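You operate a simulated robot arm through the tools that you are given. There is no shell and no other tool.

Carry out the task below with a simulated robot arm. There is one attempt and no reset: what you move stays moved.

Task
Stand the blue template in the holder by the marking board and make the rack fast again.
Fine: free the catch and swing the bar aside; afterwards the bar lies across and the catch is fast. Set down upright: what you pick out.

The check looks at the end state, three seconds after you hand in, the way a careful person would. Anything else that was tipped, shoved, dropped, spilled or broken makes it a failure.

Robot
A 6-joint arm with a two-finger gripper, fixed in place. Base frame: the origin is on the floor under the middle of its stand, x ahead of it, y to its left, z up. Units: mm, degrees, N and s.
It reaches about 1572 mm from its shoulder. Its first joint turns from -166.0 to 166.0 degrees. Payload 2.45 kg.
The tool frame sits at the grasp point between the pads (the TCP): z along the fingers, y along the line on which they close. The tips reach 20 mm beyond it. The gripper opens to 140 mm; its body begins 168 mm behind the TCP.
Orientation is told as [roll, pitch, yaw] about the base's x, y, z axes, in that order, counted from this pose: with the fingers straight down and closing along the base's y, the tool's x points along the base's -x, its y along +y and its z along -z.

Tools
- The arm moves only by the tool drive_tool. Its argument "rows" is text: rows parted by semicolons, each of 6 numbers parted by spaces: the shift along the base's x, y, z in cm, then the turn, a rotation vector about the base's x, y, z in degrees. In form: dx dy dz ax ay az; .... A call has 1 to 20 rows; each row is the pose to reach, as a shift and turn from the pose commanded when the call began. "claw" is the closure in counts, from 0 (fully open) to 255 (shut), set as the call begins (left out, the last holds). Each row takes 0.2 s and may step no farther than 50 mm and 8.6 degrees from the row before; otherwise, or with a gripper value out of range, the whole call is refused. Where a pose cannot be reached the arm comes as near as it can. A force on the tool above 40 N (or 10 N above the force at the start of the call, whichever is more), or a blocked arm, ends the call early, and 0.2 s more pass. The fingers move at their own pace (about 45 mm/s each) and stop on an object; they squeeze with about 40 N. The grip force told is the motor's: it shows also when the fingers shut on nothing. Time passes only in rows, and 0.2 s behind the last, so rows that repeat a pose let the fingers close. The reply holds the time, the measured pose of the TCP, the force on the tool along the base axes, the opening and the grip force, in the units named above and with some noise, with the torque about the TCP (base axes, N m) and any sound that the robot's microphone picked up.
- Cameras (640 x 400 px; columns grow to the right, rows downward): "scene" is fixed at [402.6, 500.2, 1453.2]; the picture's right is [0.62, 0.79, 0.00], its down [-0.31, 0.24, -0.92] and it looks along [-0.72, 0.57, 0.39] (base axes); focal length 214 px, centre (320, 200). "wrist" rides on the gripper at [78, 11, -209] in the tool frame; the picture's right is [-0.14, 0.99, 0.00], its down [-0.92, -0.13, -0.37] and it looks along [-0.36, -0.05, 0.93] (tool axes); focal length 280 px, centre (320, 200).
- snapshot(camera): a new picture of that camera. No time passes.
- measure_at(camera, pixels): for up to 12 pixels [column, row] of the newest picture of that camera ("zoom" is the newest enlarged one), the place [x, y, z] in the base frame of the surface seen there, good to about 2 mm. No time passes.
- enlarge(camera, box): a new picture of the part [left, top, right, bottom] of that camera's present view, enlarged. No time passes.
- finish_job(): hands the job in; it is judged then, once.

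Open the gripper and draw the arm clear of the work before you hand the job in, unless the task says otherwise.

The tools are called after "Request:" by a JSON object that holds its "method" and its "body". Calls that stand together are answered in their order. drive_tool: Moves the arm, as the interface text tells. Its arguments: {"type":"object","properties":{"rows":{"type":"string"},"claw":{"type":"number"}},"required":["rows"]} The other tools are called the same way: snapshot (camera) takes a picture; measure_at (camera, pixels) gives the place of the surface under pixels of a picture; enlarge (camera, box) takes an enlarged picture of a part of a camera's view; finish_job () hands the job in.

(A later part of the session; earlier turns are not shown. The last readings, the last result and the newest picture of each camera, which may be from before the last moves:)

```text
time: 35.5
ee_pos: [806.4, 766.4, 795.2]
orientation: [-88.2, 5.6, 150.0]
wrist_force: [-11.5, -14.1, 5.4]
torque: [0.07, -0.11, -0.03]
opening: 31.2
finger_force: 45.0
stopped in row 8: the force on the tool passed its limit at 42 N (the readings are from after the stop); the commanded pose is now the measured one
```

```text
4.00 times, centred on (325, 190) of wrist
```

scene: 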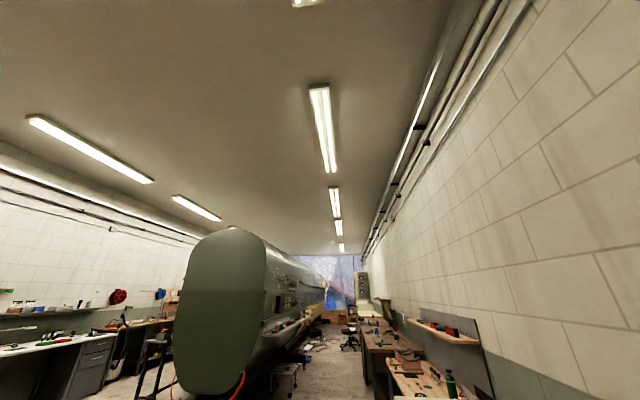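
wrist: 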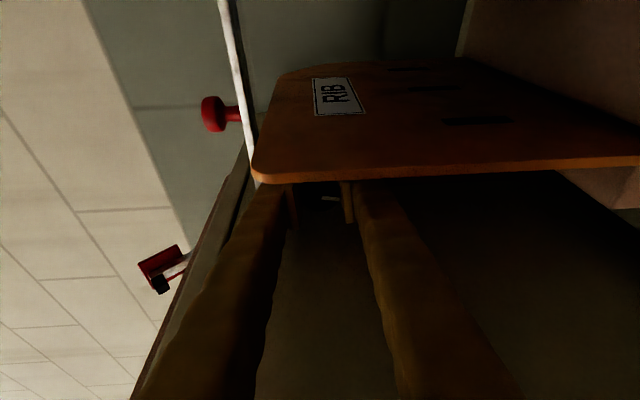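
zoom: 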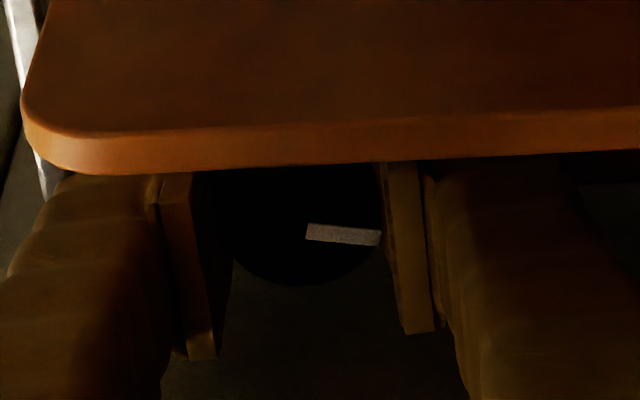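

The turn stopped on force after ~79° in total; the line now points roughly straight down. I'll relax and regrip to relieve side load, then try a little further gently to see whether it's at its end stop.

Request:
{"method": "drive_tool", "body": {"rows": "0 0 -0.1 0 0 0; 0 0 -0.1 0 0 0; 0 0 -0.1 0 0 0", "claw": 184}}

Request:
{"method": "drive_tool", "body": {"rows": "0 0 0 0 0 0; 0 0 0 0 0 0; 0 0 0 0 0 0", "claw": 255}}

Request:
{"method": "drive_tool", "body": {"rows": "0 0 0 -2.1 -2.1 0; 0 0 0 -4.2 -4.2 0; 0 0 0 -6.4 -6.4 0; 0 0 0 -8.5 -8.5 0; 0 0 0 -10.6 -10.6 0; 0 0 0 -12.7 -12.7 0; 0 0 0 -12.7 -12.7 0"}}

Request:
{"method": "snapshot", "body": {"camera": "wrist"}}

Request:
{"method": "enlarge", "body": {"camera": "wrist", "box": [260, 140, 390, 240]}}

```text
time: 36.3
ee_pos: [806.3, 766.0, 793.3]
orientation: [-88.1, 5.6, 150.0]
wrist_force: [-0.4, 0.0, 0.0]
torque: [-0.03, -0.05, 0.0]
opening: 38.8
finger_force: 0.1
```

```text
time: 37.1
ee_pos: [806.2, 767.3, 796.5]
orientation: [-88.2, 5.5, 150.0]
wrist_force: [-4.0, -0.9, 17.4]
torque: [0.22, -0.12, 0.08]
opening: 31.8
finger_force: 44.8
```

```text
time: 37.9
ee_pos: [807.3, 766.8, 796.4]
orientation: [-86.3, 13.2, 150.3]
wrist_force: [-14.7, -16.7, 10.9]
torque: [0.18, -0.14, -0.02]
opening: 31.5
finger_force: 45.0
stopped in row 3: the force on the tool passed its limit at 42 N (the readings are from after the stop); the commanded pose is now the measured one
```

```text
taken
```

wrist: 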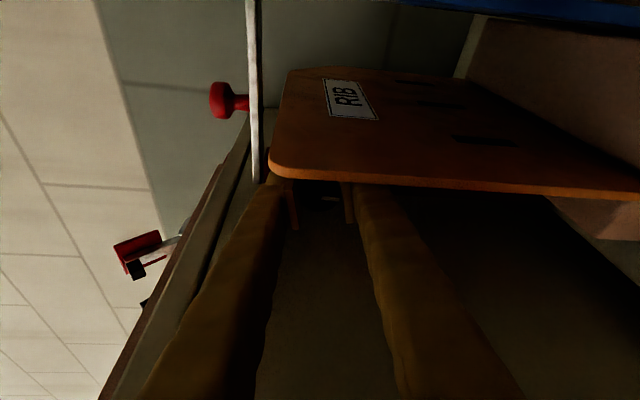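

```text
4.00 times, centred on (325, 190) of wrist
```

zoom: 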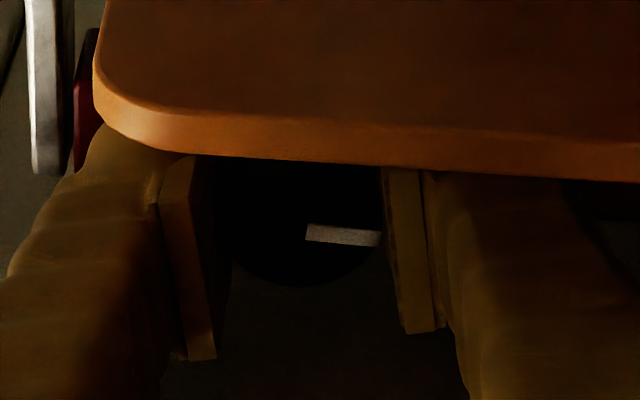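

The knob has now turned about 87° in all, line pointing straight down; the stop seems to be a side load pushing the tool outward rather than torque. I'll release, back off 3 mm, regrip and try a bit more to confirm the end stop.

Request:
{"method": "drive_tool", "body": {"rows": "0 0 0 0 0 0; -0.15 -0.2 0 0 0 0; -0.2 -0.3 0 0 0 0; -0.2 -0.3 0 0 0 0", "claw": 184}}

Request:
{"method": "snapshot", "body": {"camera": "wrist"}}

Request:
{"method": "enlarge", "body": {"camera": "wrist", "box": [260, 140, 390, 240]}}

```text
time: 38.9
ee_pos: [804.9, 765.4, 795.3]
orientation: [-86.2, 13.2, 150.3]
wrist_force: [0.2, -0.3, 0.2]
torque: [0.03, -0.04, 0.02]
opening: 39.0
finger_force: 0.1
```

```text
taken
```

wrist: 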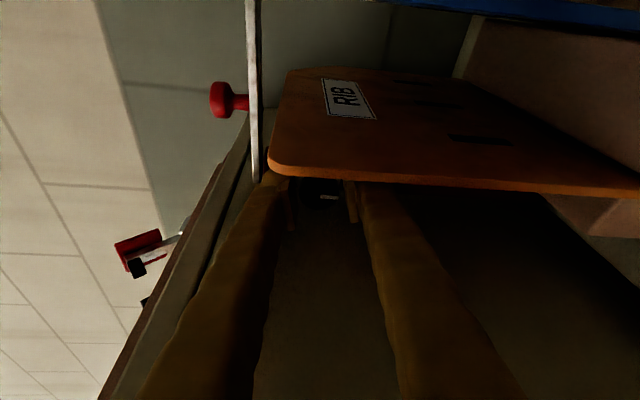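

```text
4.00 times, centred on (325, 190) of wrist
```

zoom: 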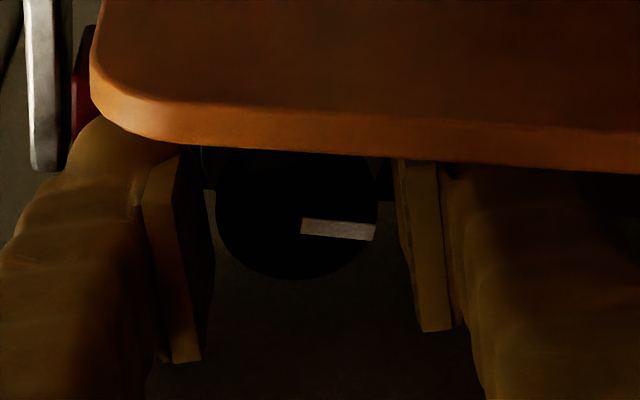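

The knob is centred between the pads. Regrip and turn gently further.

Request:
{"method": "drive_tool", "body": {"rows": "0 0 0 0 0 0; 0 0 0 0 0 0; 0 0 0 0 0 0", "claw": 255}}

Request:
{"method": "drive_tool", "body": {"rows": "0 0 0 -1.4 -1.4 0; 0 0 0 -2.8 -2.8 0; 0 0 0 -4.2 -4.2 0; 0 0 0 -5.7 -5.7 0; 0 0 0 -7.1 -7.1 0; 0 0 0 -8.5 -8.5 0; 0 0 0 -8.5 -8.5 0"}}

Request:
{"method": "snapshot", "body": {"camera": "wrist"}}

Request:
{"method": "enlarge", "body": {"camera": "wrist", "box": [260, 140, 390, 240]}}

```text
time: 39.7
ee_pos: [804.0, 764.4, 796.0]
orientation: [-86.4, 13.1, 150.3]
wrist_force: [-3.4, 1.5, 10.9]
torque: [0.11, -0.05, 0.12]
opening: 30.3
finger_force: 45.3
```

```text
time: 41.1
ee_pos: [804.5, 764.6, 797.4]
orientation: [-83.3, 23.8, 151.2]
wrist_force: [-7.7, -11.3, 8.0]
torque: [0.47, 0.12, 0.09]
opening: 30.0
finger_force: 44.8
stopped in row 6: the force on the tool passed its limit at 43 N (the readings are from after the stop); the commanded pose is now the measured one
```

```text
taken
```

wrist: 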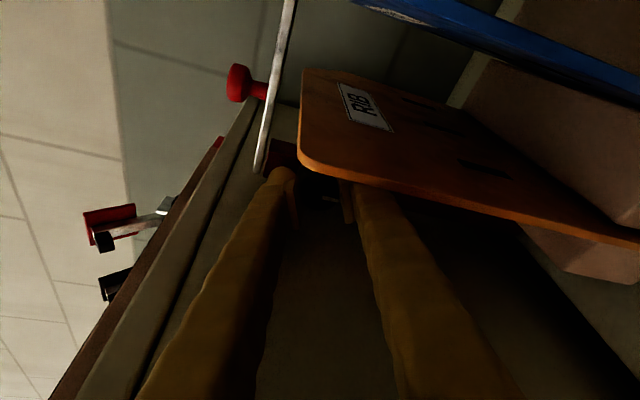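

```text
4.00 times, centred on (325, 190) of wrist
```

zoom: 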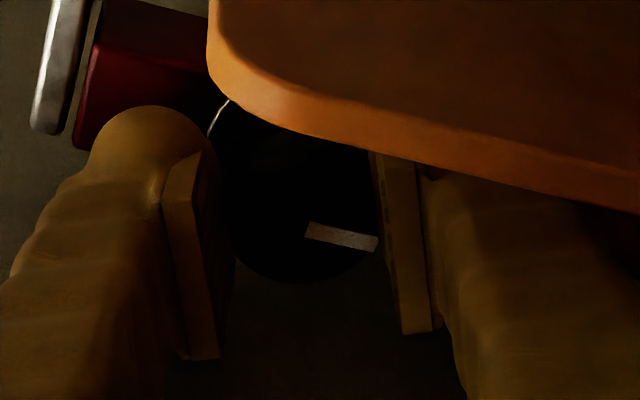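

Now a real resisting torque (~0.42 N·m) appears and the line lags the fingers: the knob is at its end stop, ~90° from the start. I'll release and back straight out along the tool axis.

Request:
{"method": "drive_tool", "body": {"rows": "0 0 0 0 0 0; 0 0 0 0 0 0; 0 0 0 0 0 0", "claw": 184}}

Request:
{"method": "drive_tool", "body": {"rows": "-1 -1.73 0 0 0 0; -2.5 -4.33 0 0 0 0; -4.5 -7.8 0 0 0 0; -6.5 -11.26 0 0 0 0; -8 -13.9 0 0 0 0"}}

Request:
{"method": "snapshot", "body": {"camera": "wrist"}}

Request:
{"method": "enlarge", "body": {"camera": "wrist", "box": [210, 60, 400, 220]}}

```text
time: 41.9
ee_pos: [804.0, 764.8, 797.3]
orientation: [-83.0, 23.8, 151.2]
wrist_force: [0.9, 0.3, 0.0]
torque: [-0.01, 0.02, -0.03]
opening: 38.7
finger_force: 0.1
```

```text
time: 43.1
ee_pos: [725.3, 625.7, 796.1]
orientation: [-83.1, 23.8, 151.2]
wrist_force: [-0.8, 0.0, 0.0]
torque: [0.01, -0.01, 0.0]
opening: 39.1
finger_force: 0.0
```

```text
taken
```

wrist: 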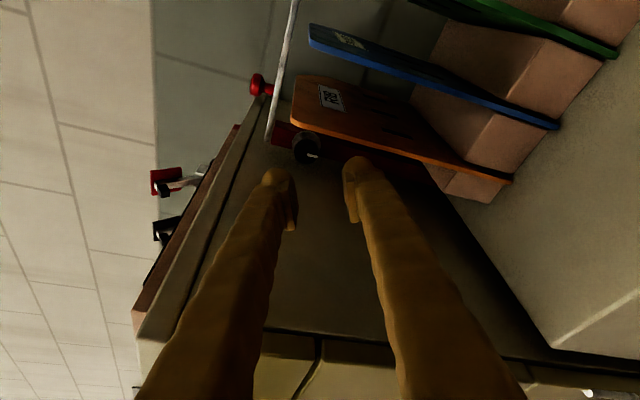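

```text
2.50 times, centred on (305, 140) of wrist
```

zoom: 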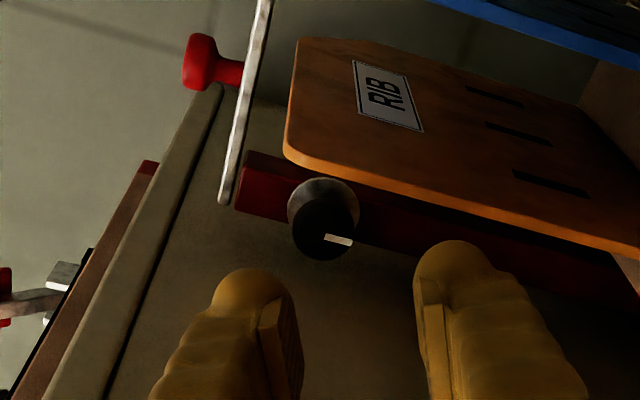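

The white line now lies along the post (pointing down): catch freed. Next I'll raise the tool and turn it to point straight down so I can take the red handle on the bar from above.

Request:
{"method": "drive_tool", "body": {"rows": "0 0 2 -4.9 5.9 -2.8; 0 0 4 -9.9 11.9 -5.5; 0 0 6 -14.8 17.8 -8.3; 0 0 8 -19.7 23.7 -11.1; 0 0 10 -24.7 29.7 -13.8; 0 0 12 -29.6 35.6 -16.6; 0 0 14 -34.6 41.6 -19.3; 0 0 16 -39.5 47.5 -22.1; 0 0 18 -44.4 53.4 -24.9; 0 0 20 -49.4 59.4 -27.6; 0 0 22 -54.3 65.3 -30.4", "claw": 120}}

Request:
{"method": "snapshot", "body": {"camera": "wrist"}}

```text
time: 45.7
ee_pos: [869.4, 659.7, 1079.5]
orientation: [-31.4, 33.3, 132.3]
wrist_force: [-0.5, -0.1, 0.0]
torque: [0.02, 0.02, 0.01]
opening: 73.9
finger_force: 0.1
out of reach, approached as far as the arm can: row 6, 7, 8, 9, 10, 11
stopped in row 11: the arm was blocked; the commanded pose is now the measured one
```

```text
taken
```

wrist: 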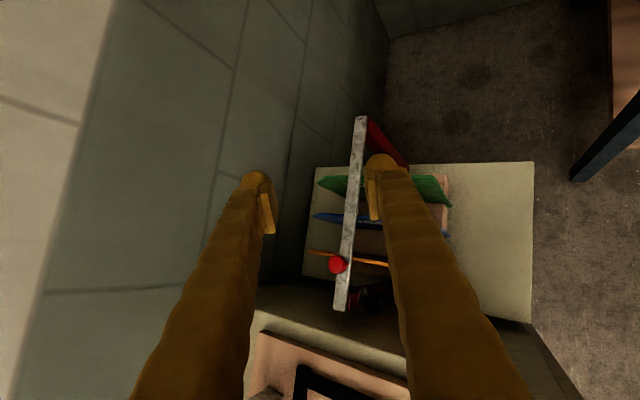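

The arm took an odd route and ended tilted at (869,660,1080) well above the rack; the rack looks undisturbed in the picture (handle at (337,263)). I'll now tilt the tool straight down from here, slowly.

Request:
{"method": "drive_tool", "body": {"rows": "0 0 1 0 7.4 0; 0 0 2 0 14.8 0; 0 0 3 0 22.2 0; 0 0 4 0 29.6 0; 0 0 4 0 37 0; 0 0 4 0 44.5 0"}}

Request:
{"method": "snapshot", "body": {"camera": "wrist"}}

```text
time: 47.1
ee_pos: [862.9, 655.3, 1114.4]
orientation: [1.8, 16.0, 142.1]
wrist_force: [-1.1, -0.9, 0.9]
torque: [0.07, -0.01, 0.02]
opening: 74.0
finger_force: 0.1
out of reach, approached as far as the arm can: row 4, 5, 6
```

```text
taken
```

wrist: 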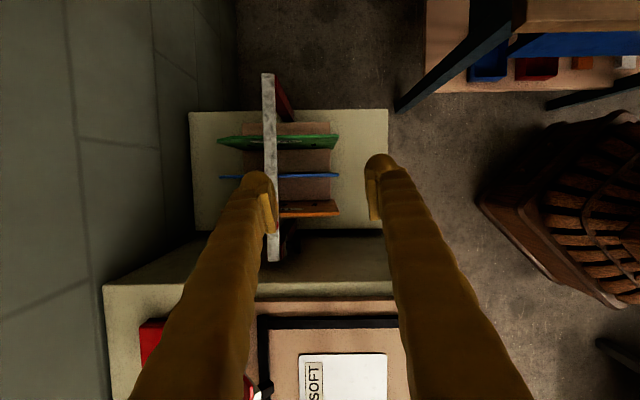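

The tool is now nearly vertical (16° lean toward +u, yaw≈142°), held by some wrist limit. I'll try turning the yaw back while standing it upright, keeping this safe height.

Request:
{"method": "drive_tool", "body": {"rows": "-1 -1 0 0 0 -8; -2 -2 0 0 0 -16; -3 -3 0 0 0 -24; -4 -4 0 0 0 -32; -4 -4 0 0 0 -40"}}

Request:
{"method": "snapshot", "body": {"camera": "wrist"}}

```text
time: 48.3
ee_pos: [826.7, 614.7, 1114.8]
orientation: [0.2, 18.8, 102.1]
wrist_force: [-0.6, 0.1, 0.5]
torque: [0.03, -0.02, 0.0]
opening: 74.0
finger_force: 0.0
out of reach, approached as far as the arm can: row 5
```

```text
taken
```

wrist: 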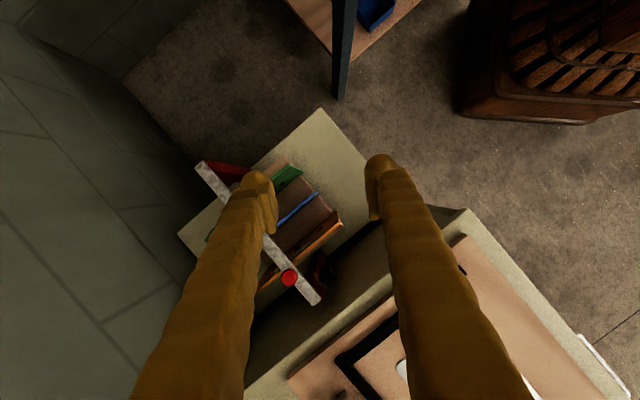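

Yaw turned to 102° without trouble. Now I'll try to stand the tool upright at this yaw.

Request:
{"method": "drive_tool", "body": {"rows": "0 0 0 6.1 1.2 0; 0 0 0 12.3 2.5 0; 0 0 0 18.4 3.7 0; 0 0 0 18.4 3.7 0"}}

```text
time: 49.3
ee_pos: [830.3, 607.8, 1111.4]
orientation: [-5.4, 15.5, 101.8]
wrist_force: [0.1, -1.2, 0.1]
torque: [-0.02, 0.03, 0.02]
opening: 74.0
finger_force: 0.2
out of reach, approached as far as the arm can: row 1, 2, 3, 4
```

The remaining lean looks like a flange-roll limit: I need to unwind by turning the tool the other way round. I'll spin it positive about its own axis at this safe height.

Request:
{"method": "drive_tool", "body": {"rows": "0 0 0 -1.2 1.9 7.7; 0 0 0 -2.3 3.9 15.4; 0 0 0 -3.5 5.8 23; 0 0 0 -4.7 7.7 30.7; 0 0 0 -5.9 9.6 38.4; 0 0 0 -7 11.6 46.1; 0 0 0 -8.2 13.5 53.7; 0 0 0 -9.4 15.4 61.4; 0 0 0 -10.5 17.4 69.1; 0 0 0 -11.7 19.3 76.8; 0 0 0 -12.9 21.2 84.4; 0 0 0 -14.1 23.2 92.1; 0 0 0 -15.2 25.1 99.8; 0 0 0 -16.4 27 107.5; 0 0 0 -17.6 28.9 115.1; 0 0 0 -18.7 30.9 122.8"}}

Request:
{"method": "snapshot", "body": {"camera": "wrist"}}

```text
time: 52.7
ee_pos: [828.9, 607.3, 1112.4]
orientation: [15.5, -5.5, -130.1]
wrist_force: [-0.1, 0.3, -0.4]
torque: [0.01, 0.02, -0.02]
opening: 74.0
finger_force: 0.0
```

```text
taken
```

wrist: 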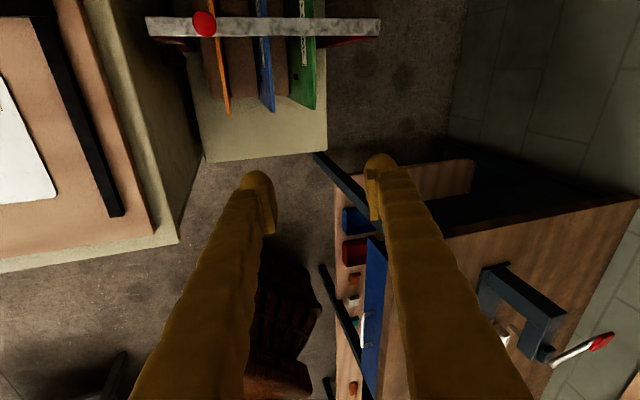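

No reach warning during the spin. Now stand the tool upright.

Request:
{"method": "drive_tool", "body": {"rows": "0 0 0 4.7 2.8 0; 0 0 0 9.4 5.6 0; 0 0 0 14.1 8.4 0; 0 0 0 14.1 8.4 0"}}

```text
time: 53.7
ee_pos: [829.6, 607.1, 1111.7]
orientation: [15.5, -5.4, -130.2]
wrist_force: [-0.2, 0.0, -0.2]
torque: [0.0, -0.01, -0.01]
opening: 74.1
finger_force: 0.1
out of reach, approached as far as the arm can: row 1, 2, 3, 4
```

The lean doesn't change with spin, so the forearm roll is at its limit (wrist flipped). I'll unwind it by swinging the tool around the forearm axis to a level, straight-outward posture, at this safe height.

Request:
{"method": "drive_tool", "body": {"rows": "0 0 0 -4.7 -3.3 6.1; 0 0 0 -9.3 -6.6 12.2; 0 0 0 -14 -9.9 18.3; 0 0 0 -18.7 -13.2 24.3; 0 0 0 -23.4 -16.5 30.4; 0 0 0 -28 -19.8 36.5; 0 0 0 -32.7 -23.1 42.6; 0 0 0 -37.4 -26.4 48.7; 0 0 0 -42.1 -29.7 54.8; 0 0 0 -46.7 -33 60.9; 0 0 0 -51.4 -36.3 66.9; 0 0 0 -56.1 -39.6 73; 0 0 0 -60.8 -42.9 79.1; 0 0 0 -65.4 -46.2 85.2; 0 0 0 -70.1 -49.5 91.3; 0 0 0 -74.8 -52.8 97.4; 0 0 0 -79.5 -56.1 103.5; 0 0 0 -84.1 -59.4 109.5; 0 0 0 -88.8 -62.7 115.6"}}

Request:
{"method": "snapshot", "body": {"camera": "wrist"}}

```text
time: 57.7
ee_pos: [831.0, 607.8, 1111.4]
orientation: [-94.7, -89.8, 130.9]
wrist_force: [-0.2, -0.4, 0.4]
torque: [0.0, 0.01, 0.0]
opening: 74.2
finger_force: 0.0
```

```text
taken
```

wrist: 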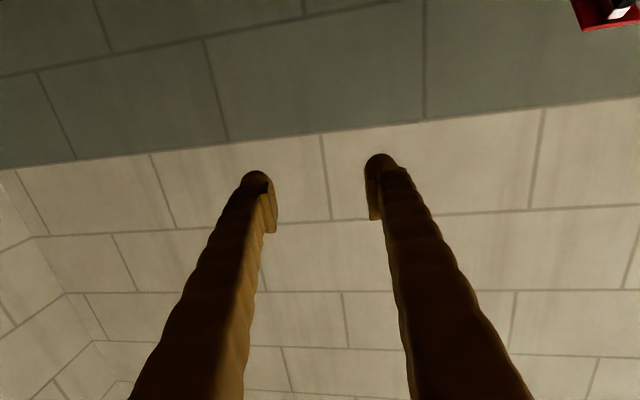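

The wrist is unwound: level, straight outward, no reach warnings. Now I tilt it straight down within the arm's own plane.

Request:
{"method": "drive_tool", "body": {"rows": "0 0 0 -4.8 6.6 0; 0 0 0 -9.7 13.2 0; 0 0 0 -14.5 19.8 0; 0 0 0 -19.3 26.4 0; 0 0 0 -24.2 33 0; 0 0 0 -29 39.6 0; 0 0 0 -33.9 46.2 0; 0 0 0 -38.7 52.8 0; 0 0 0 -43.5 59.4 0; 0 0 0 -48.4 66 0; 0 0 0 -53.2 72.6 0"}}

Request:
{"method": "snapshot", "body": {"camera": "wrist"}}

```text
time: 60.1
ee_pos: [829.3, 606.7, 1113.6]
orientation: [0.0, 0.0, 36.3]
wrist_force: [-0.6, -0.8, -0.1]
torque: [0.08, -0.07, -0.03]
opening: 73.7
finger_force: 0.0
```

```text
taken
```

wrist: 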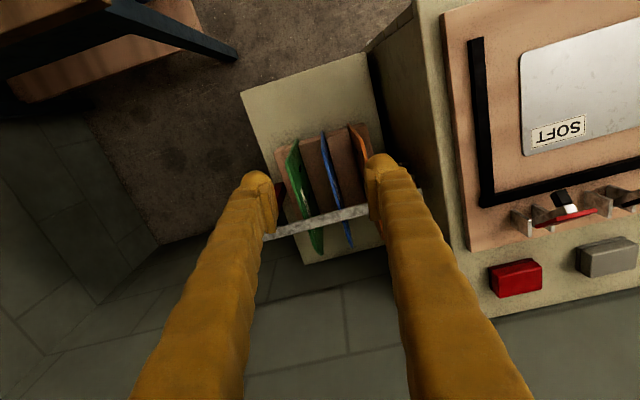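

The tool is exactly vertical again and the wrist is in its good range. Now I'll go above the red handle (≈(874,760)) with the fingers turned to close across the bar.

Request:
{"method": "drive_tool", "body": {"rows": "0.4 1.5 -1 0 0 -8.1; 0.9 3 -2 0 0 -16.2; 1.3 4.5 -3 0 0 -24.3; 1.8 6 -4 0 0 -32.4; 2.2 7.6 -5 0 0 -40.5; 2.7 9.1 -6 0 0 -48.6; 3.1 10.7 -7 0 0 -56.7; 3.6 12.2 -8 0 0 -64.8; 4 13.8 -9 0 0 -72.9; 4.5 15.3 -10.4 0 0 -81.3", "claw": 150}}

Request:
{"method": "snapshot", "body": {"camera": "wrist"}}

```text
time: 62.3
ee_pos: [874.6, 761.4, 1008.9]
orientation: [0.0, 0.0, -45.1]
wrist_force: [0.2, 0.3, -0.1]
torque: [0.03, 0.0, 0.02]
opening: 57.9
finger_force: 0.1
```

```text
taken
```

wrist: 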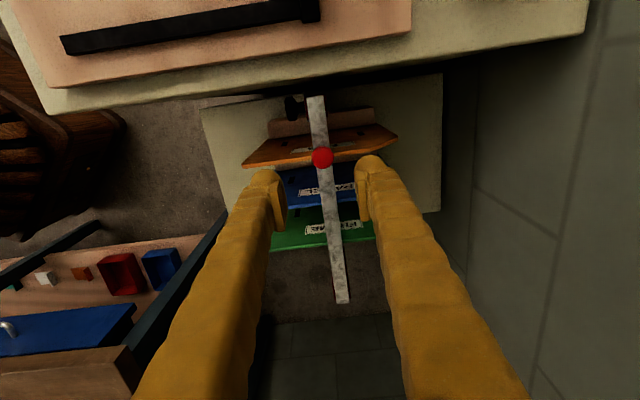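

The handle is right between the fingers at (321,157). I'll zoom and measure handle, bar edges, and bar ends.

Request:
{"method": "enlarge", "body": {"camera": "wrist", "box": [240, 70, 410, 310]}}

Request:
{"method": "measure_at", "body": {"camera": "wrist", "pixels": [[321, 148], [321, 165], [312, 157], [331, 157], [308, 97], [325, 97], [338, 300], [349, 300], [330, 210], [341, 210], [327, 225], [321, 130]]}}

```text
1.67 times, centred on (325, 190) of wrist
```

zoom: 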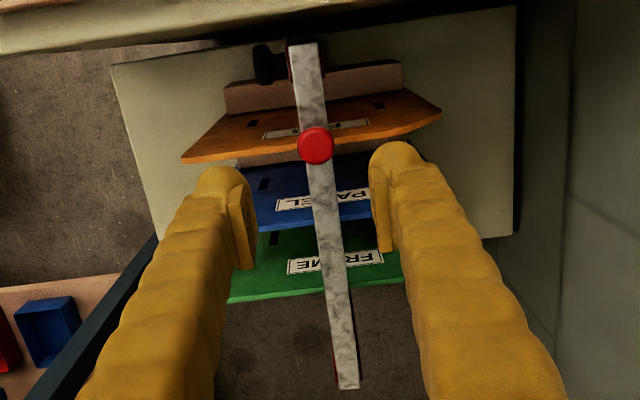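

```text
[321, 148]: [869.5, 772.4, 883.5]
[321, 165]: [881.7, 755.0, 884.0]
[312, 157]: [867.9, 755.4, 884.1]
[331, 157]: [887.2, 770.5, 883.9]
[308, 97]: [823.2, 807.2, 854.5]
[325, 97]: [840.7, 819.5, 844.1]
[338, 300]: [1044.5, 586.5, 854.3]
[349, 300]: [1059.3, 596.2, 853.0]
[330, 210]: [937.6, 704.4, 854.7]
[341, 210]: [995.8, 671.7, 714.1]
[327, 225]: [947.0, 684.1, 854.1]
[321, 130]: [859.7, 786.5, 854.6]
```

Handle cap centre ≈(876.5,763.3), top z=884, bar top z≈854.5, bar centreline ≈18 mm wide. I'll descend so the tips stop just above the bar (TCP z≈878).

Request:
{"method": "drive_tool", "body": {"rows": "0.1 0.1 -3 0 0 0; 0.2 0.2 -6 0 0 0; 0.2 0.2 -9 0 0 0; 0.2 0.2 -11.5 0 0 0; 0.2 0.2 -13 0 0 0; 0.2 0.2 -13 0 0 0"}}

Request:
{"method": "snapshot", "body": {"camera": "wrist"}}

```text
time: 63.7
ee_pos: [874.8, 763.0, 876.8]
orientation: [0.0, -0.1, -45.0]
wrist_force: [0.5, 0.0, -0.4]
torque: [0.0, 0.02, -0.01]
opening: 57.7
finger_force: 0.1
```

```text
taken
```

wrist: 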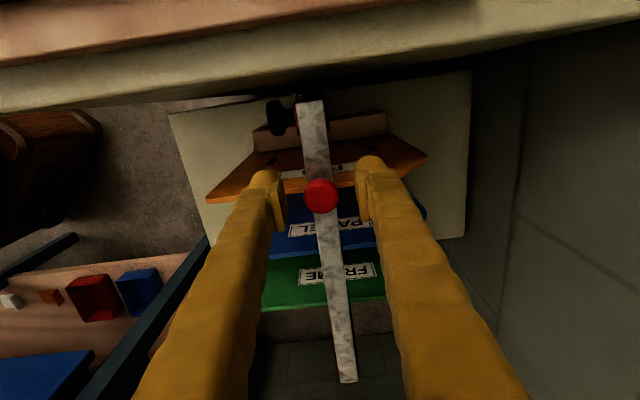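

Handle is centred between the pads at (321,195). Closing on it.

Request:
{"method": "drive_tool", "body": {"rows": "0 0 0 0 0 0; 0 0 0 0 0 0; 0 0 0 0 0 0", "claw": 255}}

```text
time: 64.5
ee_pos: [876.8, 761.8, 876.0]
orientation: [0.0, -0.1, -45.0]
wrist_force: [0.4, -0.6, -0.1]
torque: [0.02, 0.0, -0.04]
opening: 23.9
finger_force: 28.3
```

Gripped (23.9 mm). I'll try swinging the bar a little toward the robot, 5° around the outer post, watching the force.

Request:
{"method": "drive_tool", "body": {"rows": "-0.36 -0.37 0 0 0 1.25; -0.72 -0.75 0 0 0 2.5; -1.07 -1.14 0 0 0 3.75; -1.4 -1.53 0 0 0 5; -1.4 -1.53 0 0 0 5"}}

Request:
{"method": "snapshot", "body": {"camera": "wrist"}}

```text
time: 65.7
ee_pos: [863.5, 748.4, 877.1]
orientation: [-0.1, 0.0, -39.9]
wrist_force: [-8.3, 6.2, -11.6]
torque: [0.11, 0.12, -0.08]
opening: 23.5
finger_force: 44.7
```

```text
taken
```

wrist: 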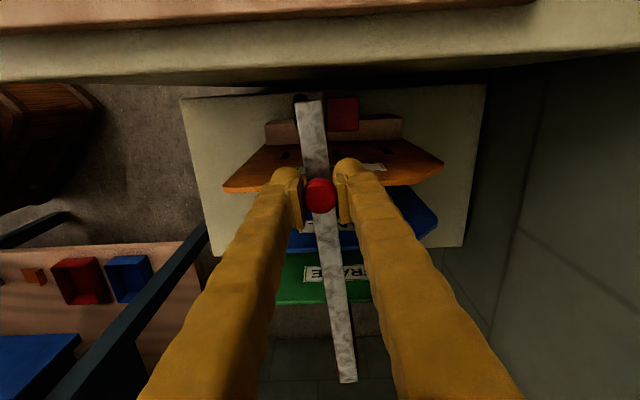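

The bar moved with the handle – the red catch post is now uncovered at (342,112). Before swinging farther I'll check the heights of the bench items on that side (pixels around (75,280),(40,360),(180,300)).

Request:
{"method": "measure_at", "body": {"camera": "wrist", "pixels": [[75, 280], [125, 275], [40, 365], [180, 300], [120, 360], [20, 240], [330, 240], [345, 370], [342, 105], [320, 185], [190, 330], [60, 235]]}}

```text
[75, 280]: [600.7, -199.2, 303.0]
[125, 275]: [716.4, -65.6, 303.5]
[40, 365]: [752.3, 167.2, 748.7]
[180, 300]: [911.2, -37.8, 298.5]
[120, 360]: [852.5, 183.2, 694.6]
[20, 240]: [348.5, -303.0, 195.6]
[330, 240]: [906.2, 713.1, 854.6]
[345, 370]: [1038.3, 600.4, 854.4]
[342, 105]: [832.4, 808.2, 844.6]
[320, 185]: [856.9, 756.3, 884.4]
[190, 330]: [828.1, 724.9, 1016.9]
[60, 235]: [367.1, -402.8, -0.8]
```

All clear: the bench is at y<190 and below. I'll swing on to about 35° first and check forces.

Request:
{"method": "drive_tool", "body": {"rows": "-1.26 -1.65 0 0 0 5; -2.38 -3.4 0 0 0 10; -3.34 -5.24 0 0 0 15; -4.13 -7.16 0 0 0 20; -4.76 -9.14 0 0 0 25; -5.21 -11.17 0 0 0 30; -5.21 -11.17 0 0 0 30"}}

Request:
{"method": "snapshot", "body": {"camera": "wrist"}}

```text
time: 67.3
ee_pos: [810.2, 634.6, 877.4]
orientation: [0.1, -0.1, -9.9]
wrist_force: [28.0, -4.8, -15.8]
torque: [-0.07, -0.11, -0.02]
opening: 23.7
finger_force: 45.1
```

```text
taken
```

wrist: 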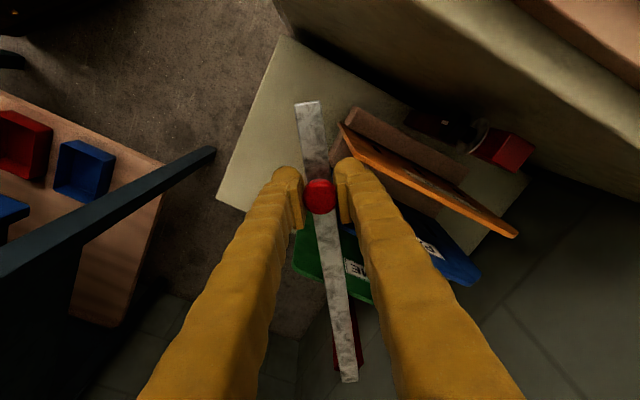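

The bar follows; there's a 28 N pull toward the pivot, so my assumed pivot is slightly off. I'll measure the bar's line to correct it.

Request:
{"method": "measure_at", "body": {"camera": "wrist", "pixels": [[297, 104], [318, 102], [344, 380], [356, 378], [320, 140], [335, 260], [328, 260], [346, 260], [310, 120], [347, 350], [320, 187], [320, 205]]}}

```text
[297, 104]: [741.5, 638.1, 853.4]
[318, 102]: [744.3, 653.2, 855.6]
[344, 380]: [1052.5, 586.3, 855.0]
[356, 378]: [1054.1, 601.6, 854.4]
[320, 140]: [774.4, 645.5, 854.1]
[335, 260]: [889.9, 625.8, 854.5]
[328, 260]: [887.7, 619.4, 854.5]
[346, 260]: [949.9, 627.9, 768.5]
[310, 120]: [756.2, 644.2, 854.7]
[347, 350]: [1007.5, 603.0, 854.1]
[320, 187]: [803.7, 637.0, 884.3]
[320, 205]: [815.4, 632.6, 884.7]
```

The pivot is at about (1049.5,594.5), radius ≈241. I'll continue the swing along that corrected circle to about 90°.

Request:
{"method": "drive_tool", "body": {"rows": "-0.1 -2.05 0 0 0 5; -0.19 -4.17 0 0 0 10; -0.08 -6.27 0 0 0 15; 0.21 -8.35 0 0 0 20; 0.68 -10.4 0 0 0 25; 1.32 -12.4 0 0 0 30; 2.14 -14.34 0 0 0 35; 3.12 -16.2 0 0 0 40; 4.27 -17.96 0 0 0 45; 5.56 -19.62 0 0 0 50; 6.69 -20.86 0 0 0 54; 6.69 -20.86 0 0 0 54"}}

Request:
{"method": "snapshot", "body": {"camera": "wrist"}}

```text
time: 69.9
ee_pos: [878.4, 427.7, 877.3]
orientation: [0.0, -0.2, 44.1]
wrist_force: [22.3, 22.1, -10.2]
torque: [0.23, -0.18, 0.03]
opening: 23.5
finger_force: 45.2
```

```text
taken
```

wrist: 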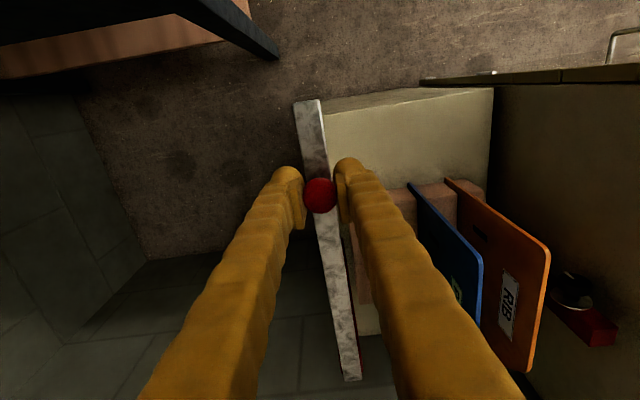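

The bar now lies 90° aside, clear of the templates. I'll open the fingers and lift straight up.

Request:
{"method": "drive_tool", "body": {"rows": "0.1 0.1 0 0 0 0; 0.1 0.1 0 0 0 0; 0.1 0.1 0 0 0 0", "claw": 150}}

Request:
{"method": "drive_tool", "body": {"rows": "0 0 4 0 0 0; 0 0 8 0 0 0; 0 0 12 0 0 0; 0 0 17 0 0 0; 0 0 22 0 0 0"}}

Request:
{"method": "snapshot", "body": {"camera": "wrist"}}

```text
time: 70.7
ee_pos: [877.6, 426.1, 877.6]
orientation: [-0.1, 0.0, 43.9]
wrist_force: [0.2, -0.4, -0.4]
torque: [0.0, 0.0, 0.03]
opening: 57.9
finger_force: 0.1
```

```text
time: 71.9
ee_pos: [879.4, 425.2, 1096.0]
orientation: [0.0, 0.0, 44.0]
wrist_force: [-1.1, 0.2, -0.9]
torque: [-0.04, 0.05, -0.01]
opening: 57.8
finger_force: 0.0
```

```text
taken
```

wrist: 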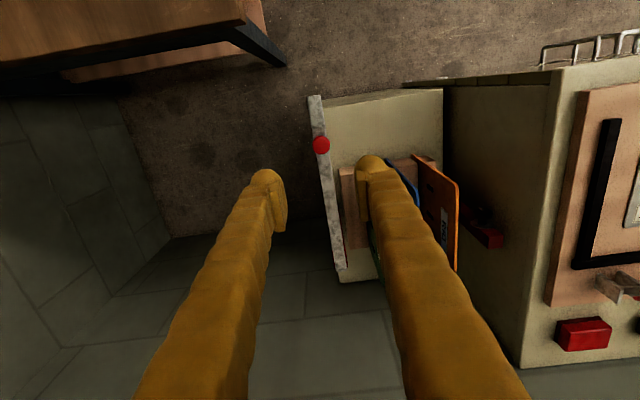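

Bar stays put. Now over to the blue template for a top view, at the same height with yaw 45°.

Request:
{"method": "drive_tool", "body": {"rows": "0.5 4.5 0 0 0 0.2; 1 9 0 0 0 0.4; 1.6 13.5 0 0 0 0.6; 2.2 18 0 0 0 0.8; 2.7 22.2 0 0 0 1; 3.2 26 0 0 0 1; 3.2 26 0 0 0 1"}}

Request:
{"method": "snapshot", "body": {"camera": "wrist"}}

Request:
{"method": "enlarge", "body": {"camera": "wrist", "box": [230, 60, 420, 230]}}

```text
time: 73.5
ee_pos: [911.0, 690.0, 1097.1]
orientation: [-0.1, 0.0, 45.0]
wrist_force: [0.3, -0.1, -0.2]
torque: [0.04, 0.01, 0.02]
opening: 57.9
finger_force: 0.1
```

```text
taken
```

wrist: 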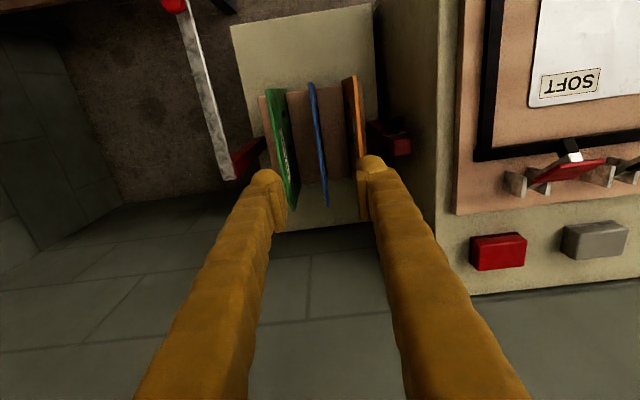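

```text
2.35 times, centred on (325, 145) of wrist
```

zoom: 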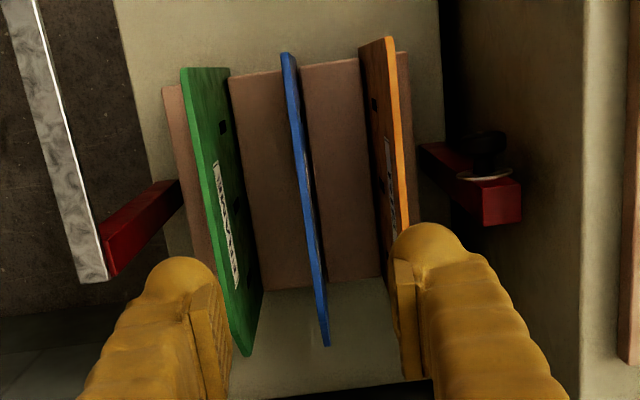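

The blue template's edge runs from zoom (288,58) to (326,342). Measuring it and its neighbours' top edges.

Request:
{"method": "measure_at", "body": {"camera": "zoom", "pixels": [[288, 58], [293, 90], [297, 120], [303, 160], [308, 195], [313, 230], [318, 270], [322, 300], [326, 335], [394, 120], [404, 215], [225, 250]]}}

Request:
{"method": "measure_at", "body": {"camera": "zoom", "pixels": [[285, 70], [290, 110], [299, 110], [304, 200], [310, 200], [207, 200], [215, 290], [237, 330], [388, 60], [392, 90], [247, 345], [318, 250]]}}

```text
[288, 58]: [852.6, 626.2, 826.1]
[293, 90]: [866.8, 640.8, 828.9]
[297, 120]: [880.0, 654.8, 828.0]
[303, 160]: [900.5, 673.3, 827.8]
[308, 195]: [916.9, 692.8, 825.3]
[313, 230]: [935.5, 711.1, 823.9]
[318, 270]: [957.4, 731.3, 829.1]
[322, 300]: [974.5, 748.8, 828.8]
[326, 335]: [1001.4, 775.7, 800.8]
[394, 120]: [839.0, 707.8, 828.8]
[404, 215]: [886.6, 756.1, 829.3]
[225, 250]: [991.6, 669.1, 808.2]
```

```text
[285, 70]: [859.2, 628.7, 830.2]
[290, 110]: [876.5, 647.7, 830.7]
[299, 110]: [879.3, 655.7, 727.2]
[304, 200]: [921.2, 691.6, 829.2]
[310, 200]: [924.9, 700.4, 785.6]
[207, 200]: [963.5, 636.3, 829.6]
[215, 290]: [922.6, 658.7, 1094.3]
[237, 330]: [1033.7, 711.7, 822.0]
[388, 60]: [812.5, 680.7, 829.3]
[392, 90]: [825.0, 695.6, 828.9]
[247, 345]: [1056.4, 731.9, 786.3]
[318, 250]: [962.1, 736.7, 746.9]
```

Blue: centre u≈160.5 (x−y), top z≈830, neighbours 69 mm away each side. I'll measure the obstacles on the cabinet along the carry path (clamps, red and grey blocks).

Request:
{"method": "measure_at", "body": {"camera": "wrist", "pixels": [[575, 155], [580, 168], [600, 162], [545, 170], [515, 180], [498, 250], [595, 240], [630, 170], [495, 60], [520, 150], [590, 60], [470, 200]]}}

```text
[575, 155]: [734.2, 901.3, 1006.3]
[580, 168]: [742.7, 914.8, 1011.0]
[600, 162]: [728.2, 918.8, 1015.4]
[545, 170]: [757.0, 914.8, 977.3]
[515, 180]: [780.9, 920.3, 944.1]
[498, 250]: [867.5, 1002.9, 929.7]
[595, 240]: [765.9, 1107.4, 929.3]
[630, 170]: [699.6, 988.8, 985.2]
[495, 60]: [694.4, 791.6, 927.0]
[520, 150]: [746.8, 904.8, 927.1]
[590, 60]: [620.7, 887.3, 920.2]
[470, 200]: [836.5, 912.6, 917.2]
```

The clamps reach z≈1016, so the template's bottom must cross above ~1040, i.e. the grip point at about z≈1280. I'll make a dry run with the empty gripper to check reach and to look at the holder.

Request:
{"method": "drive_tool", "body": {"rows": "0 0 4.5 0 0 0; 0 0 9 0 0 0; 0 0 13.5 0 0 0; 0 0 18.5 0 0 0; -2 1.8 18.5 0 0 0; -5 4.6 18.5 0 0 0; -8.3 7.6 18.5 0 0 0; -11.6 10.6 18.5 0 0 0; -14.9 13.6 18.5 0 0 0; -18.2 16.7 18.5 0 0 0; -21.5 19.7 18.5 0 0 0; -24.8 22.7 18.5 0 0 0; -28.1 25.8 18.5 0 0 0; -31.4 28.8 18.5 0 0 0; -34.7 31.8 18.5 0 0 0; -38 34.9 18.5 0 0 0; -41 37.6 18.5 0 0 0; -43 39.4 18.5 0 0 0; -43 39.4 18.5 0 0 0"}}

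Request:
{"method": "snapshot", "body": {"camera": "wrist"}}

```text
time: 77.5
ee_pos: [477.5, 992.9, 1231.9]
orientation: [0.0, 0.0, 45.0]
wrist_force: [0.8, 0.1, 0.1]
torque: [-0.01, 0.02, -0.01]
opening: 57.8
finger_force: 0.0
out of reach, approached as far as the arm can: row 2, 3, 4, 5, 6, 7, 8, 9, 10, 11, 12, 13, 14, 15, 16, 17, 18, 19
```

```text
taken
```

wrist: 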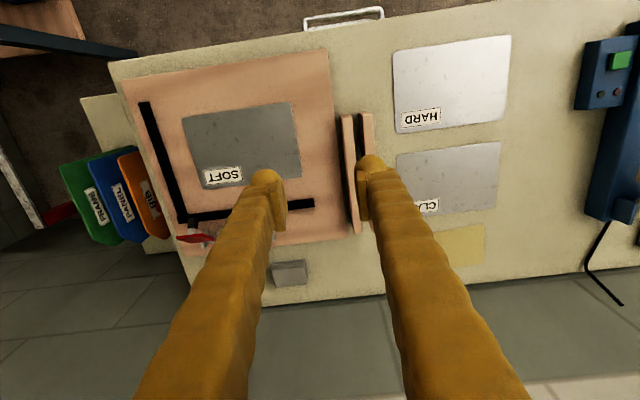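

With a vertical tool the holder at that height is out of reach (the arm is fully stretched), so I'll plan to grip the template with the tool tilted 45° toward it. Dry run: tilt 45° here and move over the holder at carry height.

Request:
{"method": "drive_tool", "body": {"rows": "-0.1 1 -0.3 4.5 -4.5 0; -0.3 2 -0.8 9.1 -9.1 0; -0.5 3 -1.3 13.6 -13.6 0; -0.7 4.2 -1.8 18.2 -18.2 0; -0.8 5.4 -2.4 22.7 -22.7 0; -1 6.6 -3 27.3 -27.3 0; -1.1 7.8 -3.7 31.8 -31.8 0; -1.1 7.8 -3.7 31.8 -31.8 0"}}

Request:
{"method": "snapshot", "body": {"camera": "wrist"}}

```text
time: 79.3
ee_pos: [482.0, 1006.2, 1232.7]
orientation: [0.0, -3.2, 45.0]
wrist_force: [0.1, -0.2, 0.9]
torque: [0.0, 0.01, 0.02]
opening: 57.8
finger_force: 0.1
out of reach, approached as far as the arm can: row 1, 2, 3, 4, 5, 6, 7, 8
```

```text
taken
```

wrist: 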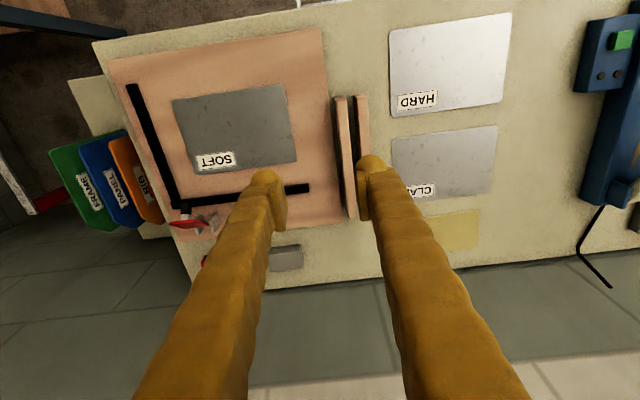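

It barely tilted because the arm is at its stretch limit here. I'll pull in and down a little first, then tilt.

Request:
{"method": "drive_tool", "body": {"rows": "-1.5 -3 -2 0 0 0; -3 -6 -4 0 0 0; -4.5 -9 -6 2 -2 0; -6 -12 -8 6 -6 0; -6 -12 -8 11.5 -11.5 0; -6 -12 -8 17 -17 0; -6 -12 -8 23 -23 0; -6 -12 -8 29 -29 0"}}

```text
time: 81.1
ee_pos: [469.0, 1000.9, 1264.3]
orientation: [-2.7, -6.0, 44.9]
wrist_force: [-0.2, 0.7, 0.2]
torque: [0.0, 0.02, 0.02]
opening: 57.6
finger_force: 0.0
out of reach, approached as far as the arm can: row 1, 2, 3, 4, 5, 6, 7, 8
```

The arm seems stuck at a nearly straight elbow. I'll pull straight back toward the shoulder with larger steps and no rotation.

Request:
{"method": "drive_tool", "body": {"rows": "-1.6 -3.4 -2.4 0 0 0; -3.2 -6.8 -4.8 0 0 0; -4.8 -10.2 -7.2 0 0 0; -6.4 -13.6 -9.6 0 0 0; -8 -17 -12 0 0 0; -9.6 -20.4 -14.4 0 0 0; -11.2 -23.8 -16.8 0 0 0; -12.8 -27.2 -19.2 0 0 0"}}

Request:
{"method": "snapshot", "body": {"camera": "wrist"}}

```text
time: 82.9
ee_pos: [467.4, 1001.4, 1264.5]
orientation: [-2.8, -6.0, 44.9]
wrist_force: [0.6, 0.6, -0.8]
torque: [-0.01, 0.0, 0.0]
opening: 57.7
finger_force: 0.0
out of reach, approached as far as the arm can: row 1, 2, 3, 4, 5, 6, 7, 8
```

```text
taken
```

wrist: 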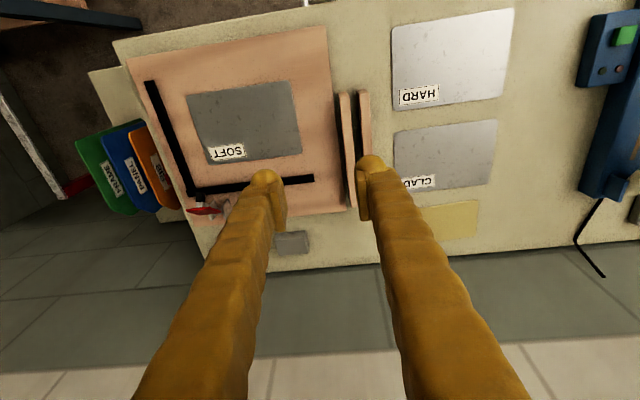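

Still stuck. I'll try a different direction: straight down, well clear above the holder (tips at z≈1245, holder tops at 959).

Request:
{"method": "drive_tool", "body": {"rows": "0 0 -3 0 0 0; 0 0 -6 0 0 0; 0 0 -9 0 0 0; 0 0 -12 0 0 0; 0 0 -15 0 0 0"}}

```text
time: 84.1
ee_pos: [486.1, 1021.6, 1161.5]
orientation: [-4.5, -1.0, 44.7]
wrist_force: [-0.3, -0.7, 0.0]
torque: [0.04, -0.02, 0.03]
opening: 57.3
finger_force: 0.0
out of reach, approached as far as the arm can: row 1, 2, 3, 4, 5
```

It moves along its reach sphere. Now I'll command inward and down together.

Request:
{"method": "drive_tool", "body": {"rows": "-1.5 -3 -2 0 0 0; -3 -6 -4 0 0 0; -4.5 -9 -6 0 0 0; -6 -12 -8 0 0 0; -7.5 -15 -8 0 0 0; -9 -18 -8 0 0 0; -10.5 -21 -8 0 0 0"}}

Request:
{"method": "snapshot", "body": {"camera": "wrist"}}

```text
time: 85.7
ee_pos: [486.2, 1023.1, 1160.7]
orientation: [-4.5, -1.0, 44.6]
wrist_force: [-0.3, 0.4, 0.3]
torque: [0.01, 0.0, -0.01]
opening: 57.6
finger_force: 0.0
out of reach, approached as far as the arm can: row 1, 2, 3, 4, 5, 6, 7
```

```text
taken
```

wrist: 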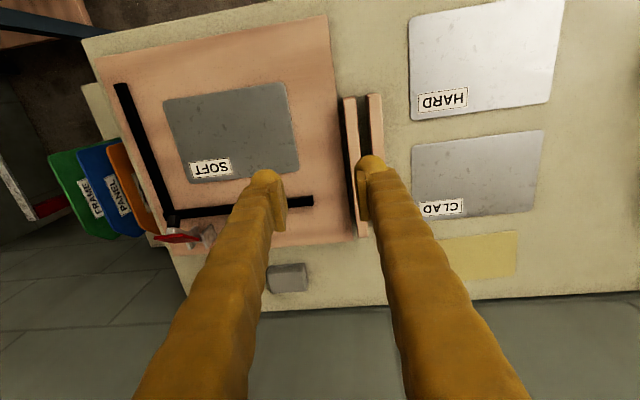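

Inward is still refused; moving down did work (it bends the elbow the right way). I'll go farther down, 9 cm, still above everything, then pull in.

Request:
{"method": "drive_tool", "body": {"rows": "0 0 -2 0 0 0; 0 0 -4 0 0 0; 0 0 -6 0 0 0; 0 0 -8 0 0 0; 0 0 -10 0 0 0; 0 0 -10 0 0 0"}}

```text
time: 87.1
ee_pos: [487.3, 1036.4, 1083.3]
orientation: [-5.9, 2.6, 44.2]
wrist_force: [-0.4, 0.5, 0.1]
torque: [0.04, 0.01, 0.02]
opening: 57.8
finger_force: 0.0
out of reach, approached as far as the arm can: row 1, 2, 3, 4, 5, 6
```

The boundary fits a reach sphere with the elbow straight. I'll nudge outward-and-down (beyond reach, so the elbow passes through straight), then pull inward.

Request:
{"method": "drive_tool", "body": {"rows": "1.2 2.7 -1 0 0 0; 2.5 5.4 -2 0 0 0; 2.5 5.4 -4 0 0 0; 2.5 5.4 -6 0 0 0; 1.2 2.7 -6 0 0 0; 0 0 -6 0 0 0; -1.2 -2.7 -6 0 0 0; -2.5 -5.4 -6 0 0 0; -4 -8.5 -6 0 0 0"}}

```text
time: 89.1
ee_pos: [487.9, 1040.9, 1043.9]
orientation: [-6.7, 4.4, 43.9]
wrist_force: [-0.3, 0.5, 0.1]
torque: [-0.05, 0.02, -0.03]
opening: 57.8
finger_force: 0.0
out of reach, approached as far as the arm can: row 1, 2, 3, 4, 5, 6, 7, 8, 9
```

I'll push outward more strongly at this height (target beyond reach, limited by the arm itself) to straighten the elbow fully, and see the effect.

Request:
{"method": "drive_tool", "body": {"rows": "2 4.3 0 0 0 0; 4 8.6 0 0 0 0; 6 12.9 0 0 0 0; 8 17.2 0 0 0 0; 8 17.2 0 0 0 0; 8 17.2 0 0 0 0"}}

```text
time: 90.5
ee_pos: [492.5, 1053.1, 1036.0]
orientation: [-5.9, 2.6, 44.3]
wrist_force: [0.0, 0.6, 0.0]
torque: [-0.01, 0.0, 0.01]
opening: 57.5
finger_force: 0.1
out of reach, approached as far as the arm can: row 1, 2, 3, 4, 5, 6
```

I'll look where there is free room to work the elbow loose – over the flat HARD/CLAD plates to the right of the holder.

Request:
{"method": "snapshot", "body": {"camera": "wrist"}}

Request:
{"method": "measure_at", "body": {"camera": "wrist", "pixels": [[500, 50], [480, 170], [600, 70], [610, 120], [600, 200], [350, 100], [375, 95], [345, 200], [560, 260], [330, 150], [290, 290], [200, 240]]}}

```text
taken
```

wrist: 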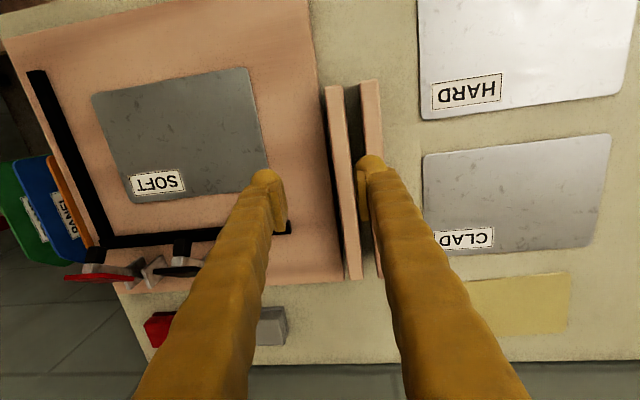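

```text
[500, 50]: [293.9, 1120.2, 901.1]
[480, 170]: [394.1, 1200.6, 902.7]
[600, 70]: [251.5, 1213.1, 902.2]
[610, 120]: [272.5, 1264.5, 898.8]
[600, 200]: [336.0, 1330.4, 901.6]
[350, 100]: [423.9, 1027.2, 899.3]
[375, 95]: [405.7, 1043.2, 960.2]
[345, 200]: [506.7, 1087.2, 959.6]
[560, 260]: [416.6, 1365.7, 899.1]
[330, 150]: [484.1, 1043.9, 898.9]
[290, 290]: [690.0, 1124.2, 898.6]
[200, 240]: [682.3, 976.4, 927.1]
```

The HARD plate area at (294,1120) is flat at z≈901. I'll rotate over there, keeping height.

Request:
{"method": "drive_tool", "body": {"rows": "-4 1.5 0 0 0 0; -8 3 0 0 0 0; -12 4.5 0 0 0 0; -16 5.8 0 0 0 0; -20 7 0 0 0 0"}}

```text
time: 91.7
ee_pos: [295.5, 1117.2, 1034.2]
orientation: [-5.8, 2.5, 44.2]
wrist_force: [-0.2, -0.3, 0.4]
torque: [0.02, 0.03, -0.02]
opening: 57.7
finger_force: 0.0
out of reach, approached as far as the arm can: row 4, 5
```

The first three rows were reached without warning, a good sign. Now try pulling inward here.

Request:
{"method": "drive_tool", "body": {"rows": "-0.5 -1.5 -0.5 0 0 0; -1 -3 -1 0 0 0; -1.5 -5 -1.5 0 0 0; -2 -7 -2 0 0 0; -2.5 -10 -2 0 0 0"}}

```text
time: 92.9
ee_pos: [269.5, 1017.3, 1013.9]
orientation: [-5.9, 2.7, 44.1]
wrist_force: [0.1, 0.2, -0.9]
torque: [-0.03, -0.01, 0.0]
opening: 57.6
finger_force: 0.0
```

Un-stuck. First I'll restore an exactly vertical orientation here.

Request:
{"method": "drive_tool", "body": {"rows": "0 -1 1 6.1 2.2 0.9; 0 -1 1 6.1 2.2 0.9"}}

```text
time: 93.5
ee_pos: [270.0, 1008.2, 1025.5]
orientation: [0.0, -0.1, 45.3]
wrist_force: [0.0, -0.2, -0.3]
torque: [0.0, -0.01, -0.02]
opening: 57.7
finger_force: 0.0
```

Exactly vertical. Now tilt 45° toward the far side while rising, in the free space here.

Request:
{"method": "drive_tool", "body": {"rows": "0.5 0 3 5.3 -5.3 0; 1 0 6 10.6 -10.6 0; 2 0 9 15.9 -15.9 0; 3 0 12 21.2 -21.2 0; 5 1 15 26.5 -26.5 0; 8 2 17 31.8 -31.8 0; 8 2 17 31.8 -31.8 0"}}

Request:
{"method": "snapshot", "body": {"camera": "wrist"}}

```text
time: 95.1
ee_pos: [349.8, 1028.7, 1196.8]
orientation: [-0.2, -45.1, 45.4]
wrist_force: [0.3, 0.3, -0.3]
torque: [-0.02, 0.03, 0.02]
opening: 57.4
finger_force: 0.1
```

```text
taken
```

wrist: 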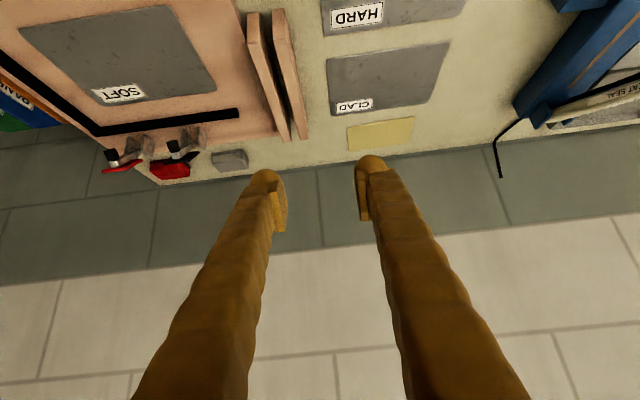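

The 45° posture is reachable. Now move over the holder hover point (467,1071,1200) to test reach there and see the slot.

Request:
{"method": "drive_tool", "body": {"rows": "4 1.4 0 0 0 0; 8 2.8 0.2 0 0 0; 11.7 4.2 0.3 0 0 0; 11.7 4.2 0.3 0 0 0"}}

Request:
{"method": "snapshot", "body": {"camera": "wrist"}}

Request:
{"method": "enlarge", "body": {"camera": "wrist", "box": [250, 0, 420, 150]}}

```text
time: 96.1
ee_pos: [468.1, 1071.1, 1200.4]
orientation: [-0.3, -45.0, 45.4]
wrist_force: [0.6, -0.2, -0.2]
torque: [-0.04, -0.01, 0.02]
opening: 57.4
finger_force: 0.0
```

```text
taken
```

wrist: 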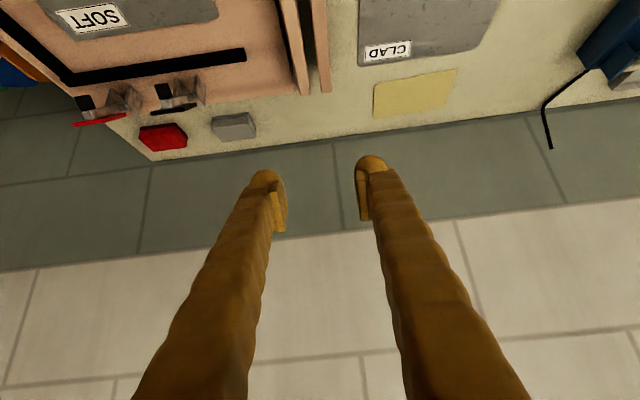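

```text
2.67 times, centred on (335, 75) of wrist
```

zoom: 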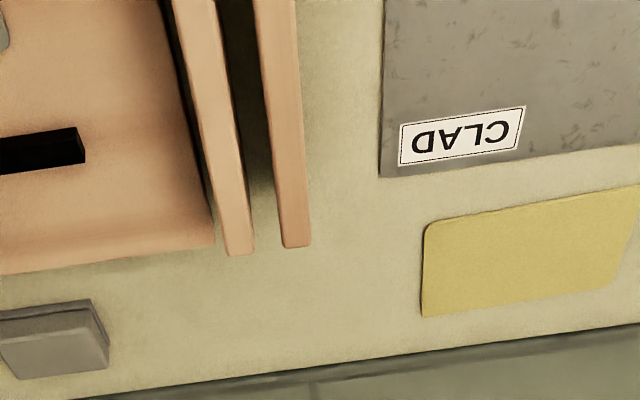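

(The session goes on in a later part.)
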